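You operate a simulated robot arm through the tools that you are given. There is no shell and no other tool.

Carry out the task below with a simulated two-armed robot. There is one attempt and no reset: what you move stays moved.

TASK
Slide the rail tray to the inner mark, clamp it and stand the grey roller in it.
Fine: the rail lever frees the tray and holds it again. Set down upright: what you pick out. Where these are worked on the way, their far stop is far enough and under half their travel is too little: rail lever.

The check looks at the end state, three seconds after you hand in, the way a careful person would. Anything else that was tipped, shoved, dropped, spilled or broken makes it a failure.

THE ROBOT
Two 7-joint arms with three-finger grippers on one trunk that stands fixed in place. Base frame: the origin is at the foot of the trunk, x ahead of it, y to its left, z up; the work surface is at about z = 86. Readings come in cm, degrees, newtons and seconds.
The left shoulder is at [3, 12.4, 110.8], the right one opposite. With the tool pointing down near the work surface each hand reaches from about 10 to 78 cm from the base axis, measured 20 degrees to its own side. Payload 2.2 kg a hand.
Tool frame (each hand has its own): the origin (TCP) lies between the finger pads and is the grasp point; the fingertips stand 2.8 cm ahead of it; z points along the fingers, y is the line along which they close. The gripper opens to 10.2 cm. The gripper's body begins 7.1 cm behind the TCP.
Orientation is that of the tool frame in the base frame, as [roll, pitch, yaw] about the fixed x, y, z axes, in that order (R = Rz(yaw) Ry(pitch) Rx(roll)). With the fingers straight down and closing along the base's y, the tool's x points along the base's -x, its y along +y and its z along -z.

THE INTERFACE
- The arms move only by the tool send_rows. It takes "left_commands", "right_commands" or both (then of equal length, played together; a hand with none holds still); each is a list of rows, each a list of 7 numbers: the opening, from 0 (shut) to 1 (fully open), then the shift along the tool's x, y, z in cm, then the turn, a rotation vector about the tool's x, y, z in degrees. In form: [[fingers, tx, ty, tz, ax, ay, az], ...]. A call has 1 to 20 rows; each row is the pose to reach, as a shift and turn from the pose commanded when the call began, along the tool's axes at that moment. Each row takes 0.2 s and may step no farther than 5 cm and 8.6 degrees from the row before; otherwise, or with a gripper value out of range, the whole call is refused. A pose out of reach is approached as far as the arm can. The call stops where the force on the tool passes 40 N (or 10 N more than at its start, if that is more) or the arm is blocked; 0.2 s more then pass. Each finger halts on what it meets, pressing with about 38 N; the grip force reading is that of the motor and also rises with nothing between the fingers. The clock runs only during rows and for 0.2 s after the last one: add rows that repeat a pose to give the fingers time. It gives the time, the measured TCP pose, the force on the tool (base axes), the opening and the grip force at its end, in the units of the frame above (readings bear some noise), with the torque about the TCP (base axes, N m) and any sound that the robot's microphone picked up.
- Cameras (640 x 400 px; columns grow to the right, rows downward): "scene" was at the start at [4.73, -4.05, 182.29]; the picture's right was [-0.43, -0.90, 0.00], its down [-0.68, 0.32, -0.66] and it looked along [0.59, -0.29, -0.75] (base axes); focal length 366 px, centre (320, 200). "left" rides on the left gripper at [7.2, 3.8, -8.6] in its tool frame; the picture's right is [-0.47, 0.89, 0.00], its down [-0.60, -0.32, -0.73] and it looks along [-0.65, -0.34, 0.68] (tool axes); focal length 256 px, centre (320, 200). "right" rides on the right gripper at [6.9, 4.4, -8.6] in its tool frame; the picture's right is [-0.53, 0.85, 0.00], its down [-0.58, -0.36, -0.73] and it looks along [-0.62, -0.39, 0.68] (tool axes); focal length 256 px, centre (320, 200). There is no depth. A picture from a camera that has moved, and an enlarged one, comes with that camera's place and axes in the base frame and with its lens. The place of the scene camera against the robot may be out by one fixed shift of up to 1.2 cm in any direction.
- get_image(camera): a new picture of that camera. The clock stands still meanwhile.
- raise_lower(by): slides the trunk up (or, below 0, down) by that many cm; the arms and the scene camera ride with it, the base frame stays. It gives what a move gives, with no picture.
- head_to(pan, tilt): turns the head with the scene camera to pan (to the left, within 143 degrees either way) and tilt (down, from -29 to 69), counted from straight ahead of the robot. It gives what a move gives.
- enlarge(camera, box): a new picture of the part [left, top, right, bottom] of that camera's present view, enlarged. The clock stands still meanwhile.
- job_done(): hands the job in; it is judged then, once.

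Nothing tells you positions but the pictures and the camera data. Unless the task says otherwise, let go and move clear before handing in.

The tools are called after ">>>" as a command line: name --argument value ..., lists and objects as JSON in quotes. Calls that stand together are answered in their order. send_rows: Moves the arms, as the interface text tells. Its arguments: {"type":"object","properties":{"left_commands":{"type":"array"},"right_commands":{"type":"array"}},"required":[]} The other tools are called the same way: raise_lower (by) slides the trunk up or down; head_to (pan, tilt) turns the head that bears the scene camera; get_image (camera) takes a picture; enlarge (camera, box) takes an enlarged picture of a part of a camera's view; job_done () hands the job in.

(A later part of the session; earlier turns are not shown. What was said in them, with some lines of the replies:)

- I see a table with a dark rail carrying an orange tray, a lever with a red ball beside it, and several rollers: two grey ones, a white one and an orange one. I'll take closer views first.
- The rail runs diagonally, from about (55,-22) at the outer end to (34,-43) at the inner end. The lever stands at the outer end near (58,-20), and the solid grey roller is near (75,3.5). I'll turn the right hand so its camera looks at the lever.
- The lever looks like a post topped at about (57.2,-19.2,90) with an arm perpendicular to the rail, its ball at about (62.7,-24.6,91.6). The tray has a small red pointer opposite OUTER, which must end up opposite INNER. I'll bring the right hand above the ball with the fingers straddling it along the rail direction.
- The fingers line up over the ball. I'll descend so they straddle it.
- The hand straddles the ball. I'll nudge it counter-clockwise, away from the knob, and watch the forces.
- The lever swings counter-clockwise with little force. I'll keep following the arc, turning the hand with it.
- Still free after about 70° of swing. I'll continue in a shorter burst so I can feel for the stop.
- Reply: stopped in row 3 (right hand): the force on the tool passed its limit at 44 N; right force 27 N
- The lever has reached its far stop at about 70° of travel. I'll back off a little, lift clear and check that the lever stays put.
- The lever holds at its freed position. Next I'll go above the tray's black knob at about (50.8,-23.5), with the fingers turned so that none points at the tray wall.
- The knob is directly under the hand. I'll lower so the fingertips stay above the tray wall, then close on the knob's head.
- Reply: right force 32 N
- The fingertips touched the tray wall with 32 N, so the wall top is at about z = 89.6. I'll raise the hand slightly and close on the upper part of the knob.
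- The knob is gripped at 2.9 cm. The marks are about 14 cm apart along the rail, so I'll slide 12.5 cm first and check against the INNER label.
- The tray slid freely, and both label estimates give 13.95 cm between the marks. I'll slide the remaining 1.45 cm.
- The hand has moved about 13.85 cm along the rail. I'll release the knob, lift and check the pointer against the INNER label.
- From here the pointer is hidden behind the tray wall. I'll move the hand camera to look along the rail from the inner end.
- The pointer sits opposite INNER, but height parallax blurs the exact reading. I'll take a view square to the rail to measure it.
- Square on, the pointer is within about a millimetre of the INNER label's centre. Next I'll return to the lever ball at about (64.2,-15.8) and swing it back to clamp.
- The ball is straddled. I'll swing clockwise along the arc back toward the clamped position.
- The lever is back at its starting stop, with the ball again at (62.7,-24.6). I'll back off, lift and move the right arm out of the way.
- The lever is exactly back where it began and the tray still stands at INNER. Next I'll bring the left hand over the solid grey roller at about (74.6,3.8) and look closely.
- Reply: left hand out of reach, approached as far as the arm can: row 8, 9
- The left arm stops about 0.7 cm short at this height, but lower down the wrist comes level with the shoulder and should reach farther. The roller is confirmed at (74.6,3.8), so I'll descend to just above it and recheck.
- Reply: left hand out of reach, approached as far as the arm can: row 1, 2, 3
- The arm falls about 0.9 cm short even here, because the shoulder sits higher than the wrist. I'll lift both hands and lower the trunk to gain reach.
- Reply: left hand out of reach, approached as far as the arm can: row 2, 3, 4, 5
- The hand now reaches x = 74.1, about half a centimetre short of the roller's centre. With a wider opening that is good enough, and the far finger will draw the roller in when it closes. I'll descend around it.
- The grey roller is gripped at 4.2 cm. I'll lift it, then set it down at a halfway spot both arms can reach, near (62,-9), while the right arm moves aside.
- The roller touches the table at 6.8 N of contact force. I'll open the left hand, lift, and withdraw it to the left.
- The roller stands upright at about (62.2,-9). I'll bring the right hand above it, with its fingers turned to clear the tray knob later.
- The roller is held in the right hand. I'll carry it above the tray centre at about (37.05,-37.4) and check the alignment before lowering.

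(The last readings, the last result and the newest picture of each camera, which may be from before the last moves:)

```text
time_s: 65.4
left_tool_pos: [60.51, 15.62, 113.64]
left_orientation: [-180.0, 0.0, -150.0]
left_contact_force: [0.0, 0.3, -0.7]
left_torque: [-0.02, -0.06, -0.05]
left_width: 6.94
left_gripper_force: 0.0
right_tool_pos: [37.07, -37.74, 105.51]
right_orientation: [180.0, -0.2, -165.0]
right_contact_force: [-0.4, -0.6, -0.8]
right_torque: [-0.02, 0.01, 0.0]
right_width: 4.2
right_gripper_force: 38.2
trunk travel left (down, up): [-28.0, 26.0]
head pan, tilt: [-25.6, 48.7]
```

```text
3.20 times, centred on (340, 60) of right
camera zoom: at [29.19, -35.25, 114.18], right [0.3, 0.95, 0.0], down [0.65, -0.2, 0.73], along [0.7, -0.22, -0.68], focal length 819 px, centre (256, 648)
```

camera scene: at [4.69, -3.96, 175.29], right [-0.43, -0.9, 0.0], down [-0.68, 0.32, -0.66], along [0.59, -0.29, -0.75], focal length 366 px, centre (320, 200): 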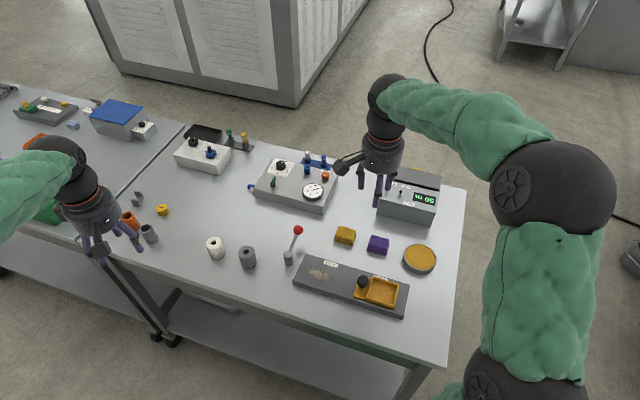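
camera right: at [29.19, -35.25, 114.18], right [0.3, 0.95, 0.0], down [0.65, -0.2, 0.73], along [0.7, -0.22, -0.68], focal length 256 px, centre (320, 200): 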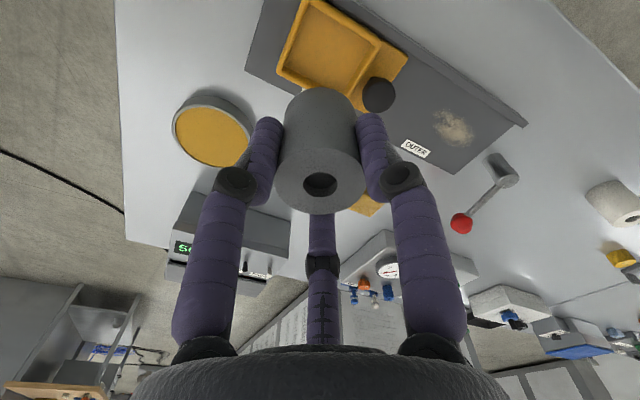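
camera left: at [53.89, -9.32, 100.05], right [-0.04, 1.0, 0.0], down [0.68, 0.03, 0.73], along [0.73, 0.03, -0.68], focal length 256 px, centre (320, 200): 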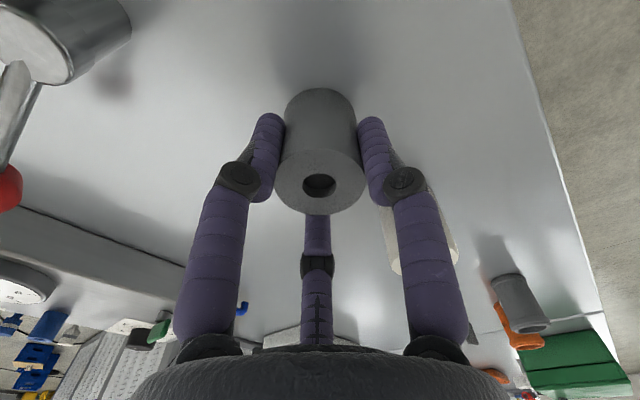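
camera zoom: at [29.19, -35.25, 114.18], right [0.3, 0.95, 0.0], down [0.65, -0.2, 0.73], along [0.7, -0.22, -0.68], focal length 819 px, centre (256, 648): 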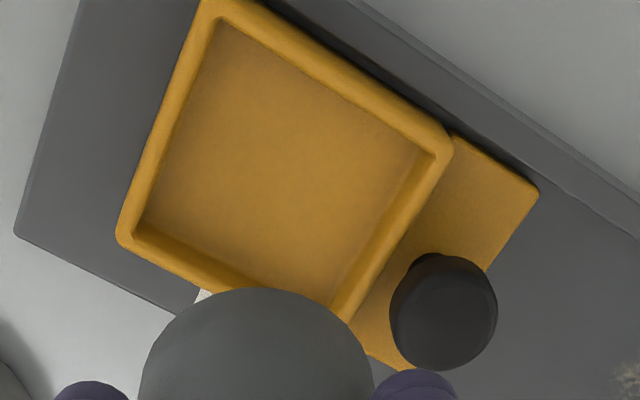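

Using this view and the knob as a reference, I put the tray centre at (37.0,-37.2), so I'll shift half a centimetre. Then I'll lower partway and check again.

>>> send_rows --right_commands '[[0.3, -0.07, 0.54, 1.5, 0, 0, 0], [0.3, -0.07, 0.54, 4, 0, 0, 0], [0.3, -0.07, 0.54, 6, 0, 0, 0], [0.3, -0.07, 0.54, 7.5, 0, 0, 0], [0.3, -0.07, 0.54, 7.5, 0, 0, 0]]'

>>> get_image --camera "right"

>>> enlarge --camera "right" --box '[200, 0, 440, 150]'

>>> enlarge --camera "scene" --box '[340, 240, 430, 320]'

```text
time_s: 66.6
left_tool_pos: [60.37, 15.69, 113.51]
left_orientation: [-179.9, -0.1, -149.9]
left_contact_force: [-0.6, 0.4, 0.4]
left_torque: [0.0, -0.03, 0.02]
left_width: 6.98
left_gripper_force: 0.0
right_tool_pos: [36.99, -37.0, 97.92]
right_orientation: [-180.0, -0.2, -165.1]
right_contact_force: [-0.2, 0.0, -0.9]
right_torque: [0.01, 0.01, 0.0]
right_width: 4.19
right_gripper_force: 38.0
trunk travel left (down, up): [-28.0, 26.0]
head pan, tilt: [-25.6, 48.7]
```

```text
taken
camera right: at [29.14, -34.62, 106.59], right [0.3, 0.95, 0.0], down [0.65, -0.2, 0.73], along [0.7, -0.22, -0.68], focal length 256 px, centre (320, 200)
```

right: 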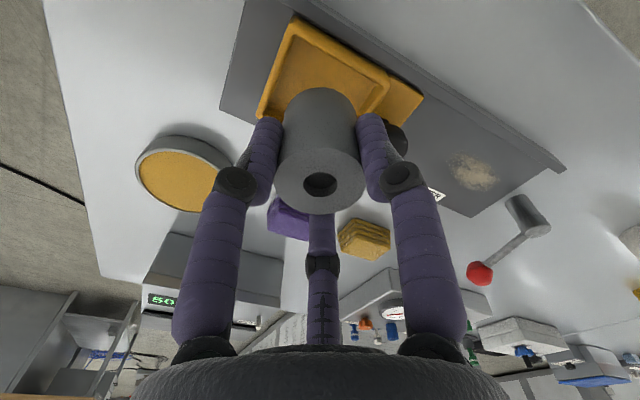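

```text
2.67 times, centred on (320, 75) of right
camera zoom: at [29.14, -34.62, 106.59], right [0.3, 0.95, 0.0], down [0.65, -0.2, 0.73], along [0.7, -0.22, -0.68], focal length 683 px, centre (320, 533)
```

zoom: 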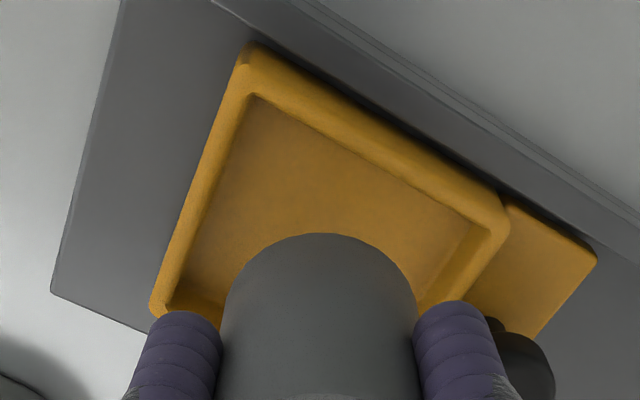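

```text
5.00 times, centred on (385, 280) of scene
camera zoom: at [4.71, -4.03, 175.29], right [-0.43, -0.9, 0.0], down [-0.68, 0.32, -0.66], along [0.59, -0.29, -0.75], focal length 1827 px, centre (-5, -200)
```

zoom: 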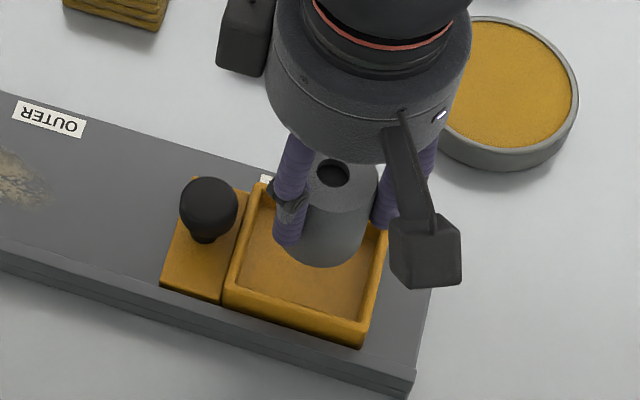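

The roller is centred over the tray, which this view puts at (37.05,-37.05). I'll lower gently until it makes contact.

>>> send_rows --right_commands '[[0.3, 0, 0, 1.5, 0, 0, 0], [0.3, 0, 0, 2.8, 0, 0, 0], [0.3, 0, 0, 3.6, 0, 0, 0], [0.3, 0, 0, 4.0, 0, 0, 0], [0.3, 0, 0, 4.2, 0, 0, 0]]'

>>> enlarge --camera "scene" --box '[340, 240, 430, 320]'

>>> enlarge --camera "right" --box '[200, 0, 440, 150]'

```text
time_s: 67.8
left_tool_pos: [60.49, 15.45, 113.48]
left_orientation: [180.0, 0.0, -150.0]
left_contact_force: [-0.3, -0.5, -0.6]
left_torque: [-0.01, -0.01, 0.02]
left_width: 6.95
left_gripper_force: 0.0
right_tool_pos: [37.02, -36.96, 93.97]
right_orientation: [-180.0, -0.2, -165.0]
right_contact_force: [-0.9, 0.1, -1.5]
right_torque: [0.03, -0.01, -0.02]
right_width: 4.18
right_gripper_force: 38.3
trunk travel left (down, up): [-28.0, 26.0]
head pan, tilt: [-25.6, 48.7]
```

```text
5.00 times, centred on (385, 280) of scene
camera zoom: at [4.73, -4.06, 175.29], right [-0.43, -0.9, 0.0], down [-0.68, 0.32, -0.66], along [0.59, -0.29, -0.75], focal length 1827 px, centre (-5, -200)
```

zoom: 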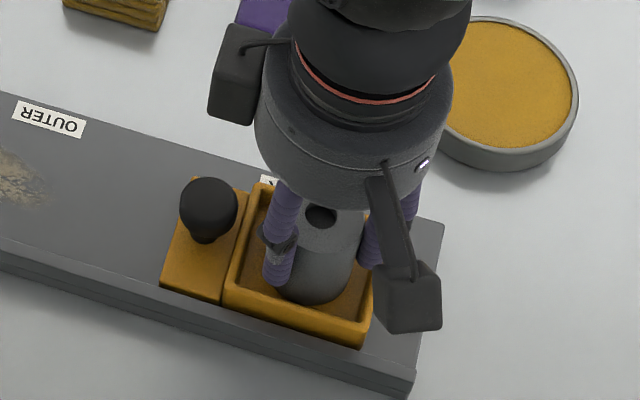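

```text
2.67 times, centred on (320, 75) of right
camera zoom: at [29.16, -34.6, 102.5], right [0.3, 0.95, 0.0], down [0.65, -0.2, 0.73], along [0.7, -0.22, -0.68], focal length 683 px, centre (320, 533)
```

zoom: 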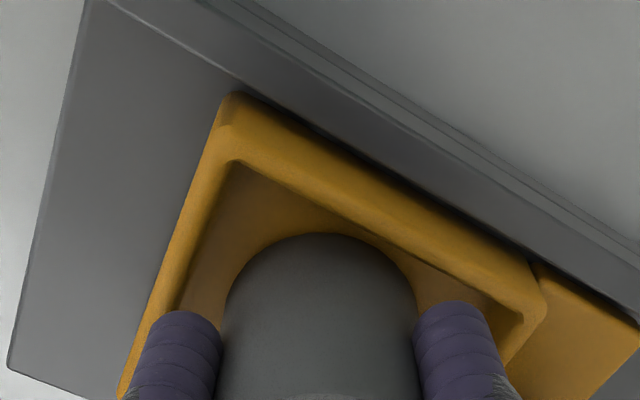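

No contact yet and the roller is inside the rim. I'll lower in small steps.

>>> send_rows --right_commands '[[0.3, 0, 0, 0.15, 0, 0, 0], [0.3, 0, 0, 0.3, 0, 0, 0], [0.3, 0, 0, 0.45, 0, 0, 0]]'

```text
time_s: 68.6
left_tool_pos: [60.3, 15.61, 113.75]
left_orientation: [-179.9, 0.0, -149.9]
left_contact_force: [-0.2, 0.6, 0.5]
left_torque: [0.01, 0.01, 0.01]
left_width: 6.95
left_gripper_force: 0.1
right_tool_pos: [37.03, -37.12, 93.74]
right_orientation: [-179.7, 0.0, -165.1]
right_contact_force: [-2.8, 2.0, 27.7]
right_torque: [0.16, 0.17, -0.05]
right_width: 4.22
right_gripper_force: 37.8
trunk travel left (down, up): [-28.0, 26.0]
head pan, tilt: [-25.6, 48.7]
```

The roller bottomed out on the tray floor at 28 N. I'll ease off the pressure and look before releasing.

>>> send_rows --right_commands '[[0.3, 0, 0, -0.15, 0, 0, 0], [0.3, 0, 0, -0.28, 0, 0, 0], [0.3, 0, 0, -0.28, 0, 0, 0]]'

>>> get_image --camera "right"

>>> enlarge --camera "scene" --box '[340, 240, 430, 320]'

```text
time_s: 69.4
left_tool_pos: [60.41, 15.45, 113.57]
left_orientation: [-180.0, 0.0, -150.0]
left_contact_force: [0.2, -0.4, 0.0]
left_torque: [0.0, 0.01, 0.01]
left_width: 6.93
left_gripper_force: 0.0
right_tool_pos: [37.11, -36.92, 93.75]
right_orientation: [180.0, -0.2, -165.0]
right_contact_force: [1.8, -3.4, 8.9]
right_torque: [-0.3, -0.28, -0.01]
right_width: 4.2
right_gripper_force: 37.8
trunk travel left (down, up): [-28.0, 26.0]
head pan, tilt: [-25.6, 48.7]
```

```text
taken
camera right: at [29.15, -34.57, 102.32], right [0.3, 0.95, 0.0], down [0.65, -0.2, 0.73], along [0.7, -0.22, -0.68], focal length 256 px, centre (320, 200)
```

right: 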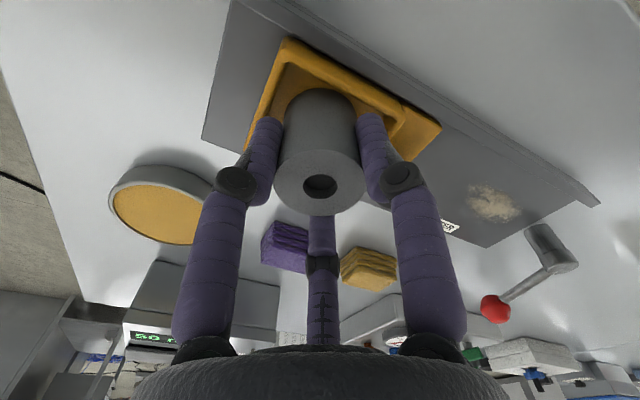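

```text
5.00 times, centred on (385, 280) of scene
camera zoom: at [4.69, -4.03, 175.28], right [-0.43, -0.9, 0.0], down [-0.68, 0.32, -0.66], along [0.59, -0.29, -0.75], focal length 1827 px, centre (-5, -200)
```

zoom: 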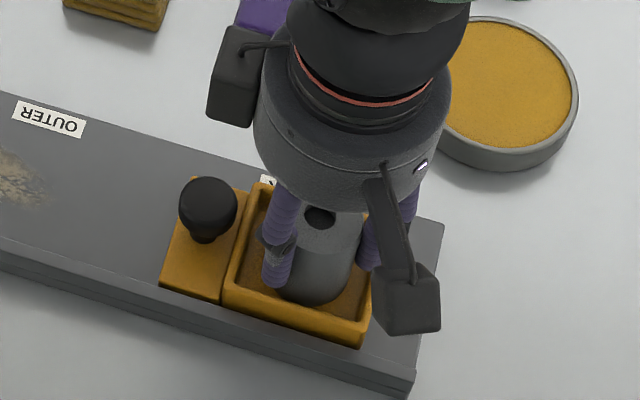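

The roller sits on the tray floor inside the walls. I'll release it and rise straight up.

>>> send_rows --right_commands '[[0.38, 0, 0, 0, 0, 0, 0], [0.45, 0, 0, 0, 0, 0, 0], [0.52, 0, 0, 0, 0, 0, 0], [0.54, 0, 0, 0, 0, 0, 0], [0.54, 0, 0, -1, 0, 0, 0], [0.54, 0, 0, -3, 0, 0, 0], [0.54, 0, 0, -6, 0, 0, 0], [0.54, 0, 0, -10, 0, 0, 0], [0.54, 0, 0, -14, 0, 0, 0]]'

>>> get_image --camera "right"

>>> enlarge --camera "scene" --box '[340, 240, 430, 320]'

```text
time_s: 71.4
left_tool_pos: [60.58, 15.46, 113.69]
left_orientation: [-180.0, 0.1, -149.9]
left_contact_force: [0.0, -0.3, 0.0]
left_torque: [0.0, 0.02, 0.0]
left_width: 6.94
left_gripper_force: 0.0
right_tool_pos: [36.78, -36.98, 107.83]
right_orientation: [180.0, -0.2, -164.9]
right_contact_force: [-0.1, 0.3, 0.4]
right_torque: [-0.02, -0.03, 0.0]
right_width: 5.52
right_gripper_force: 0.0
trunk travel left (down, up): [-28.0, 26.0]
head pan, tilt: [-25.6, 48.7]
```

```text
taken
camera right: at [28.89, -34.49, 116.49], right [0.3, 0.96, 0.0], down [0.65, -0.2, 0.73], along [0.7, -0.22, -0.68], focal length 256 px, centre (320, 200)
```

right: 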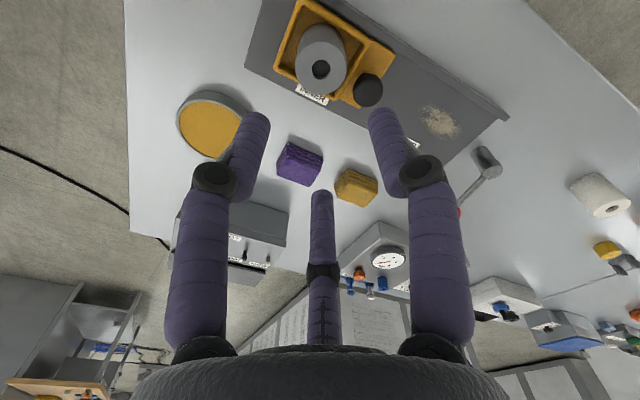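

```text
5.00 times, centred on (385, 280) of scene
camera zoom: at [4.64, -4.0, 175.29], right [-0.43, -0.9, 0.0], down [-0.68, 0.32, -0.66], along [0.6, -0.29, -0.75], focal length 1827 px, centre (-5, -200)
```

zoom: 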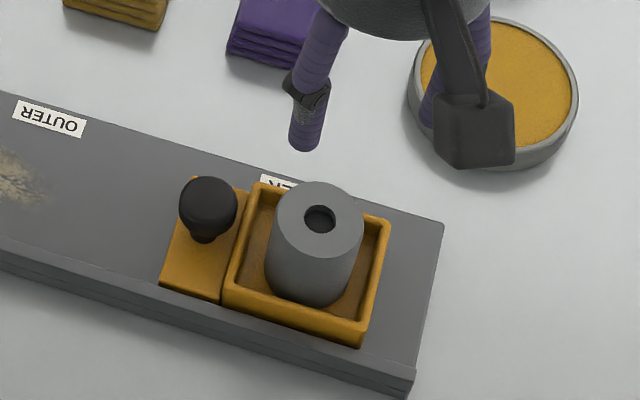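

The roller stands in the tray. I'll take one more square-on view of the pointer and lever before finishing.

>>> send_rows --right_commands '[[0.54, -0.71, -0.4, -0.3, 0, 0, -7.8], [0.54, -1.43, -0.8, -0.6, 0, 0, -15.6], [0.54, -2.14, -1.2, -0.9, 0, 0, -23.4], [0.54, -2.86, -1.59, -1.2, 0, 0, -31.2], [0.54, -3.57, -1.99, -1.5, 0, 0, -39], [0.54, -4.29, -2.39, -1.7, 0, 0, -46.8], [0.54, -5.0, -2.79, -1.7, 0, 0, -54.6], [0.54, -5.72, -3.19, -1.7, 0, 0, -62.4], [0.54, -6.43, -3.59, -1.7, 0, 0, -70.2], [0.54, -7.15, -3.99, -1.7, 0, 0, -78], [0.54, -7.86, -4.39, -1.7, 0, 0, -85.8], [0.54, -8.58, -4.78, -1.7, 0, 0, -93.6], [0.54, -9.29, -5.18, -1.7, 0, 0, -101.4], [0.54, -10.0, -5.58, -1.7, 0, 0, -109.2], [0.54, -10.72, -5.98, -1.7, 0, 0, -117]]'

>>> enlarge --camera "right" --box '[330, 10, 490, 120]'

>>> get_image --camera "scene"

```text
time_s: 74.6
left_tool_pos: [60.52, 15.56, 113.57]
left_orientation: [180.0, 0.0, -150.1]
left_contact_force: [-0.6, 0.5, 0.7]
left_torque: [-0.02, 0.02, 0.02]
left_width: 6.92
left_gripper_force: 0.1
right_tool_pos: [48.96, -40.06, 109.41]
right_orientation: [180.0, 0.1, -47.8]
right_contact_force: [-0.7, 0.1, 0.3]
right_torque: [-0.02, 0.04, 0.01]
right_width: 5.53
right_gripper_force: 0.1
trunk travel left (down, up): [-28.0, 26.0]
head pan, tilt: [-25.6, 48.7]
```

```text
3.64 times, centred on (410, 65) of right
camera zoom: at [50.32, -48.09, 117.95], right [-0.99, -0.17, 0.0], down [-0.11, 0.67, 0.73], along [-0.13, 0.72, -0.68], focal length 931 px, centre (-7, 691)
```

zoom: 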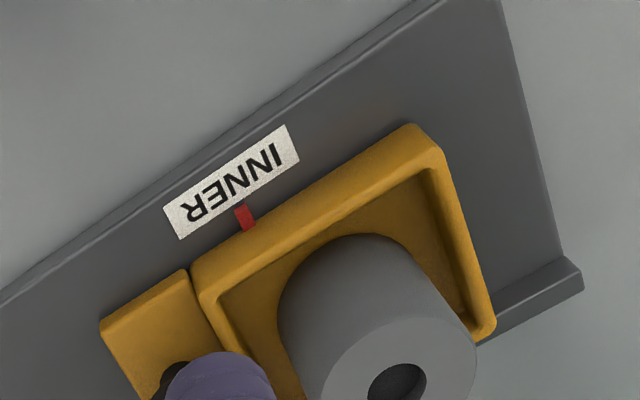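

```text
taken
camera scene: at [4.77, -4.06, 175.28], right [-0.43, -0.9, 0.0], down [-0.68, 0.32, -0.66], along [0.59, -0.29, -0.75], focal length 366 px, centre (320, 200)
```

scene: 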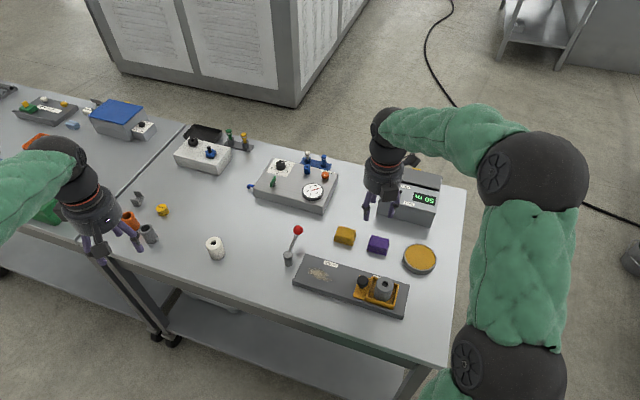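

The roller is upright in the tray, the pointer is about a millimetre from the middle of INNER, and the lever is back at its clamped stop. I'll lift the right hand a bit farther clear.

>>> send_rows --right_commands '[[0.54, 0, 0, -3, 0, 0, 0], [0.54, 0, 0, -6, 0, 0, 0], [0.54, 0, 0, -9, 0, 0, 0], [0.54, 0, 0, -9, 0, 0, 0]]'

>>> enlarge --camera "scene" --box '[270, 210, 430, 320]'

```text
time_s: 75.6
left_tool_pos: [60.61, 15.54, 113.48]
left_orientation: [-180.0, 0.1, -150.0]
left_contact_force: [-0.4, -0.5, -0.5]
left_torque: [0.0, -0.01, 0.04]
left_width: 6.94
left_gripper_force: 0.1
right_tool_pos: [49.03, -39.92, 118.46]
right_orientation: [179.8, 0.1, -47.9]
right_contact_force: [0.3, -0.4, 0.3]
right_torque: [0.02, 0.0, 0.01]
right_width: 5.5
right_gripper_force: 0.1
trunk travel left (down, up): [-28.0, 26.0]
head pan, tilt: [-25.6, 48.7]
```

```text
3.64 times, centred on (350, 265) of scene
camera zoom: at [4.76, -4.08, 175.28], right [-0.43, -0.9, 0.0], down [-0.68, 0.33, -0.66], along [0.59, -0.29, -0.75], focal length 1329 px, centre (211, -36)
```

zoom: 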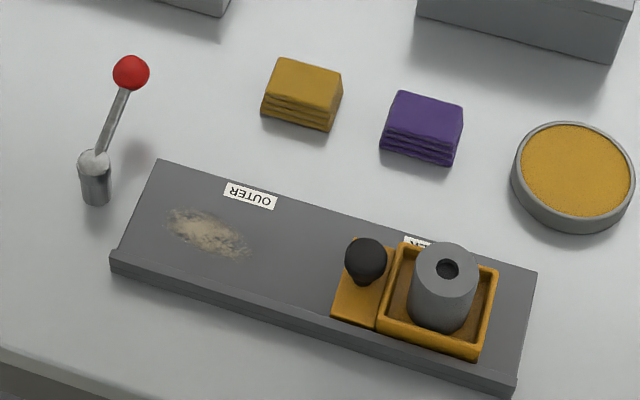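

The tray is at INNER, the lever is clamped, the grey roller stands upright in the tray, and nothing else has been disturbed. I'm handing in.

>>> job_done

```text
The job is handed in.
```

I've handed the job in. The tray is at the inner mark and clamped, and the grey roller is standing upright in it. I don't have the judge's result.

- **Tray:** the red pointer is about 1 mm from the centre of the INNER label, on the side toward OUTER.
- **Lever:** I swung it to its far stop to free the tray, about 70° of travel. I then swung it back to the stop it started from, and the ball is where it was at the beginning. I did not tug the tray to test the clamp.
- **Roller:** there were two grey pieces. I took the solid cylinder with the small bore to be the roller, and left the hollow, waisted one alone. The left arm could only just reach it, so I set it down once near (62, -9) and carried it to the tray with the right arm.
- **Contact on the way:** the right fingertips touched the tray wall once, at about 32 N, before I gripped the knob. I saw nothing else moved or tipped in the last pictures.

Sliding the tray uncovered a patch of pale dust or grit on the rail at the OUTER end. It was there before I moved anything, and I left it.
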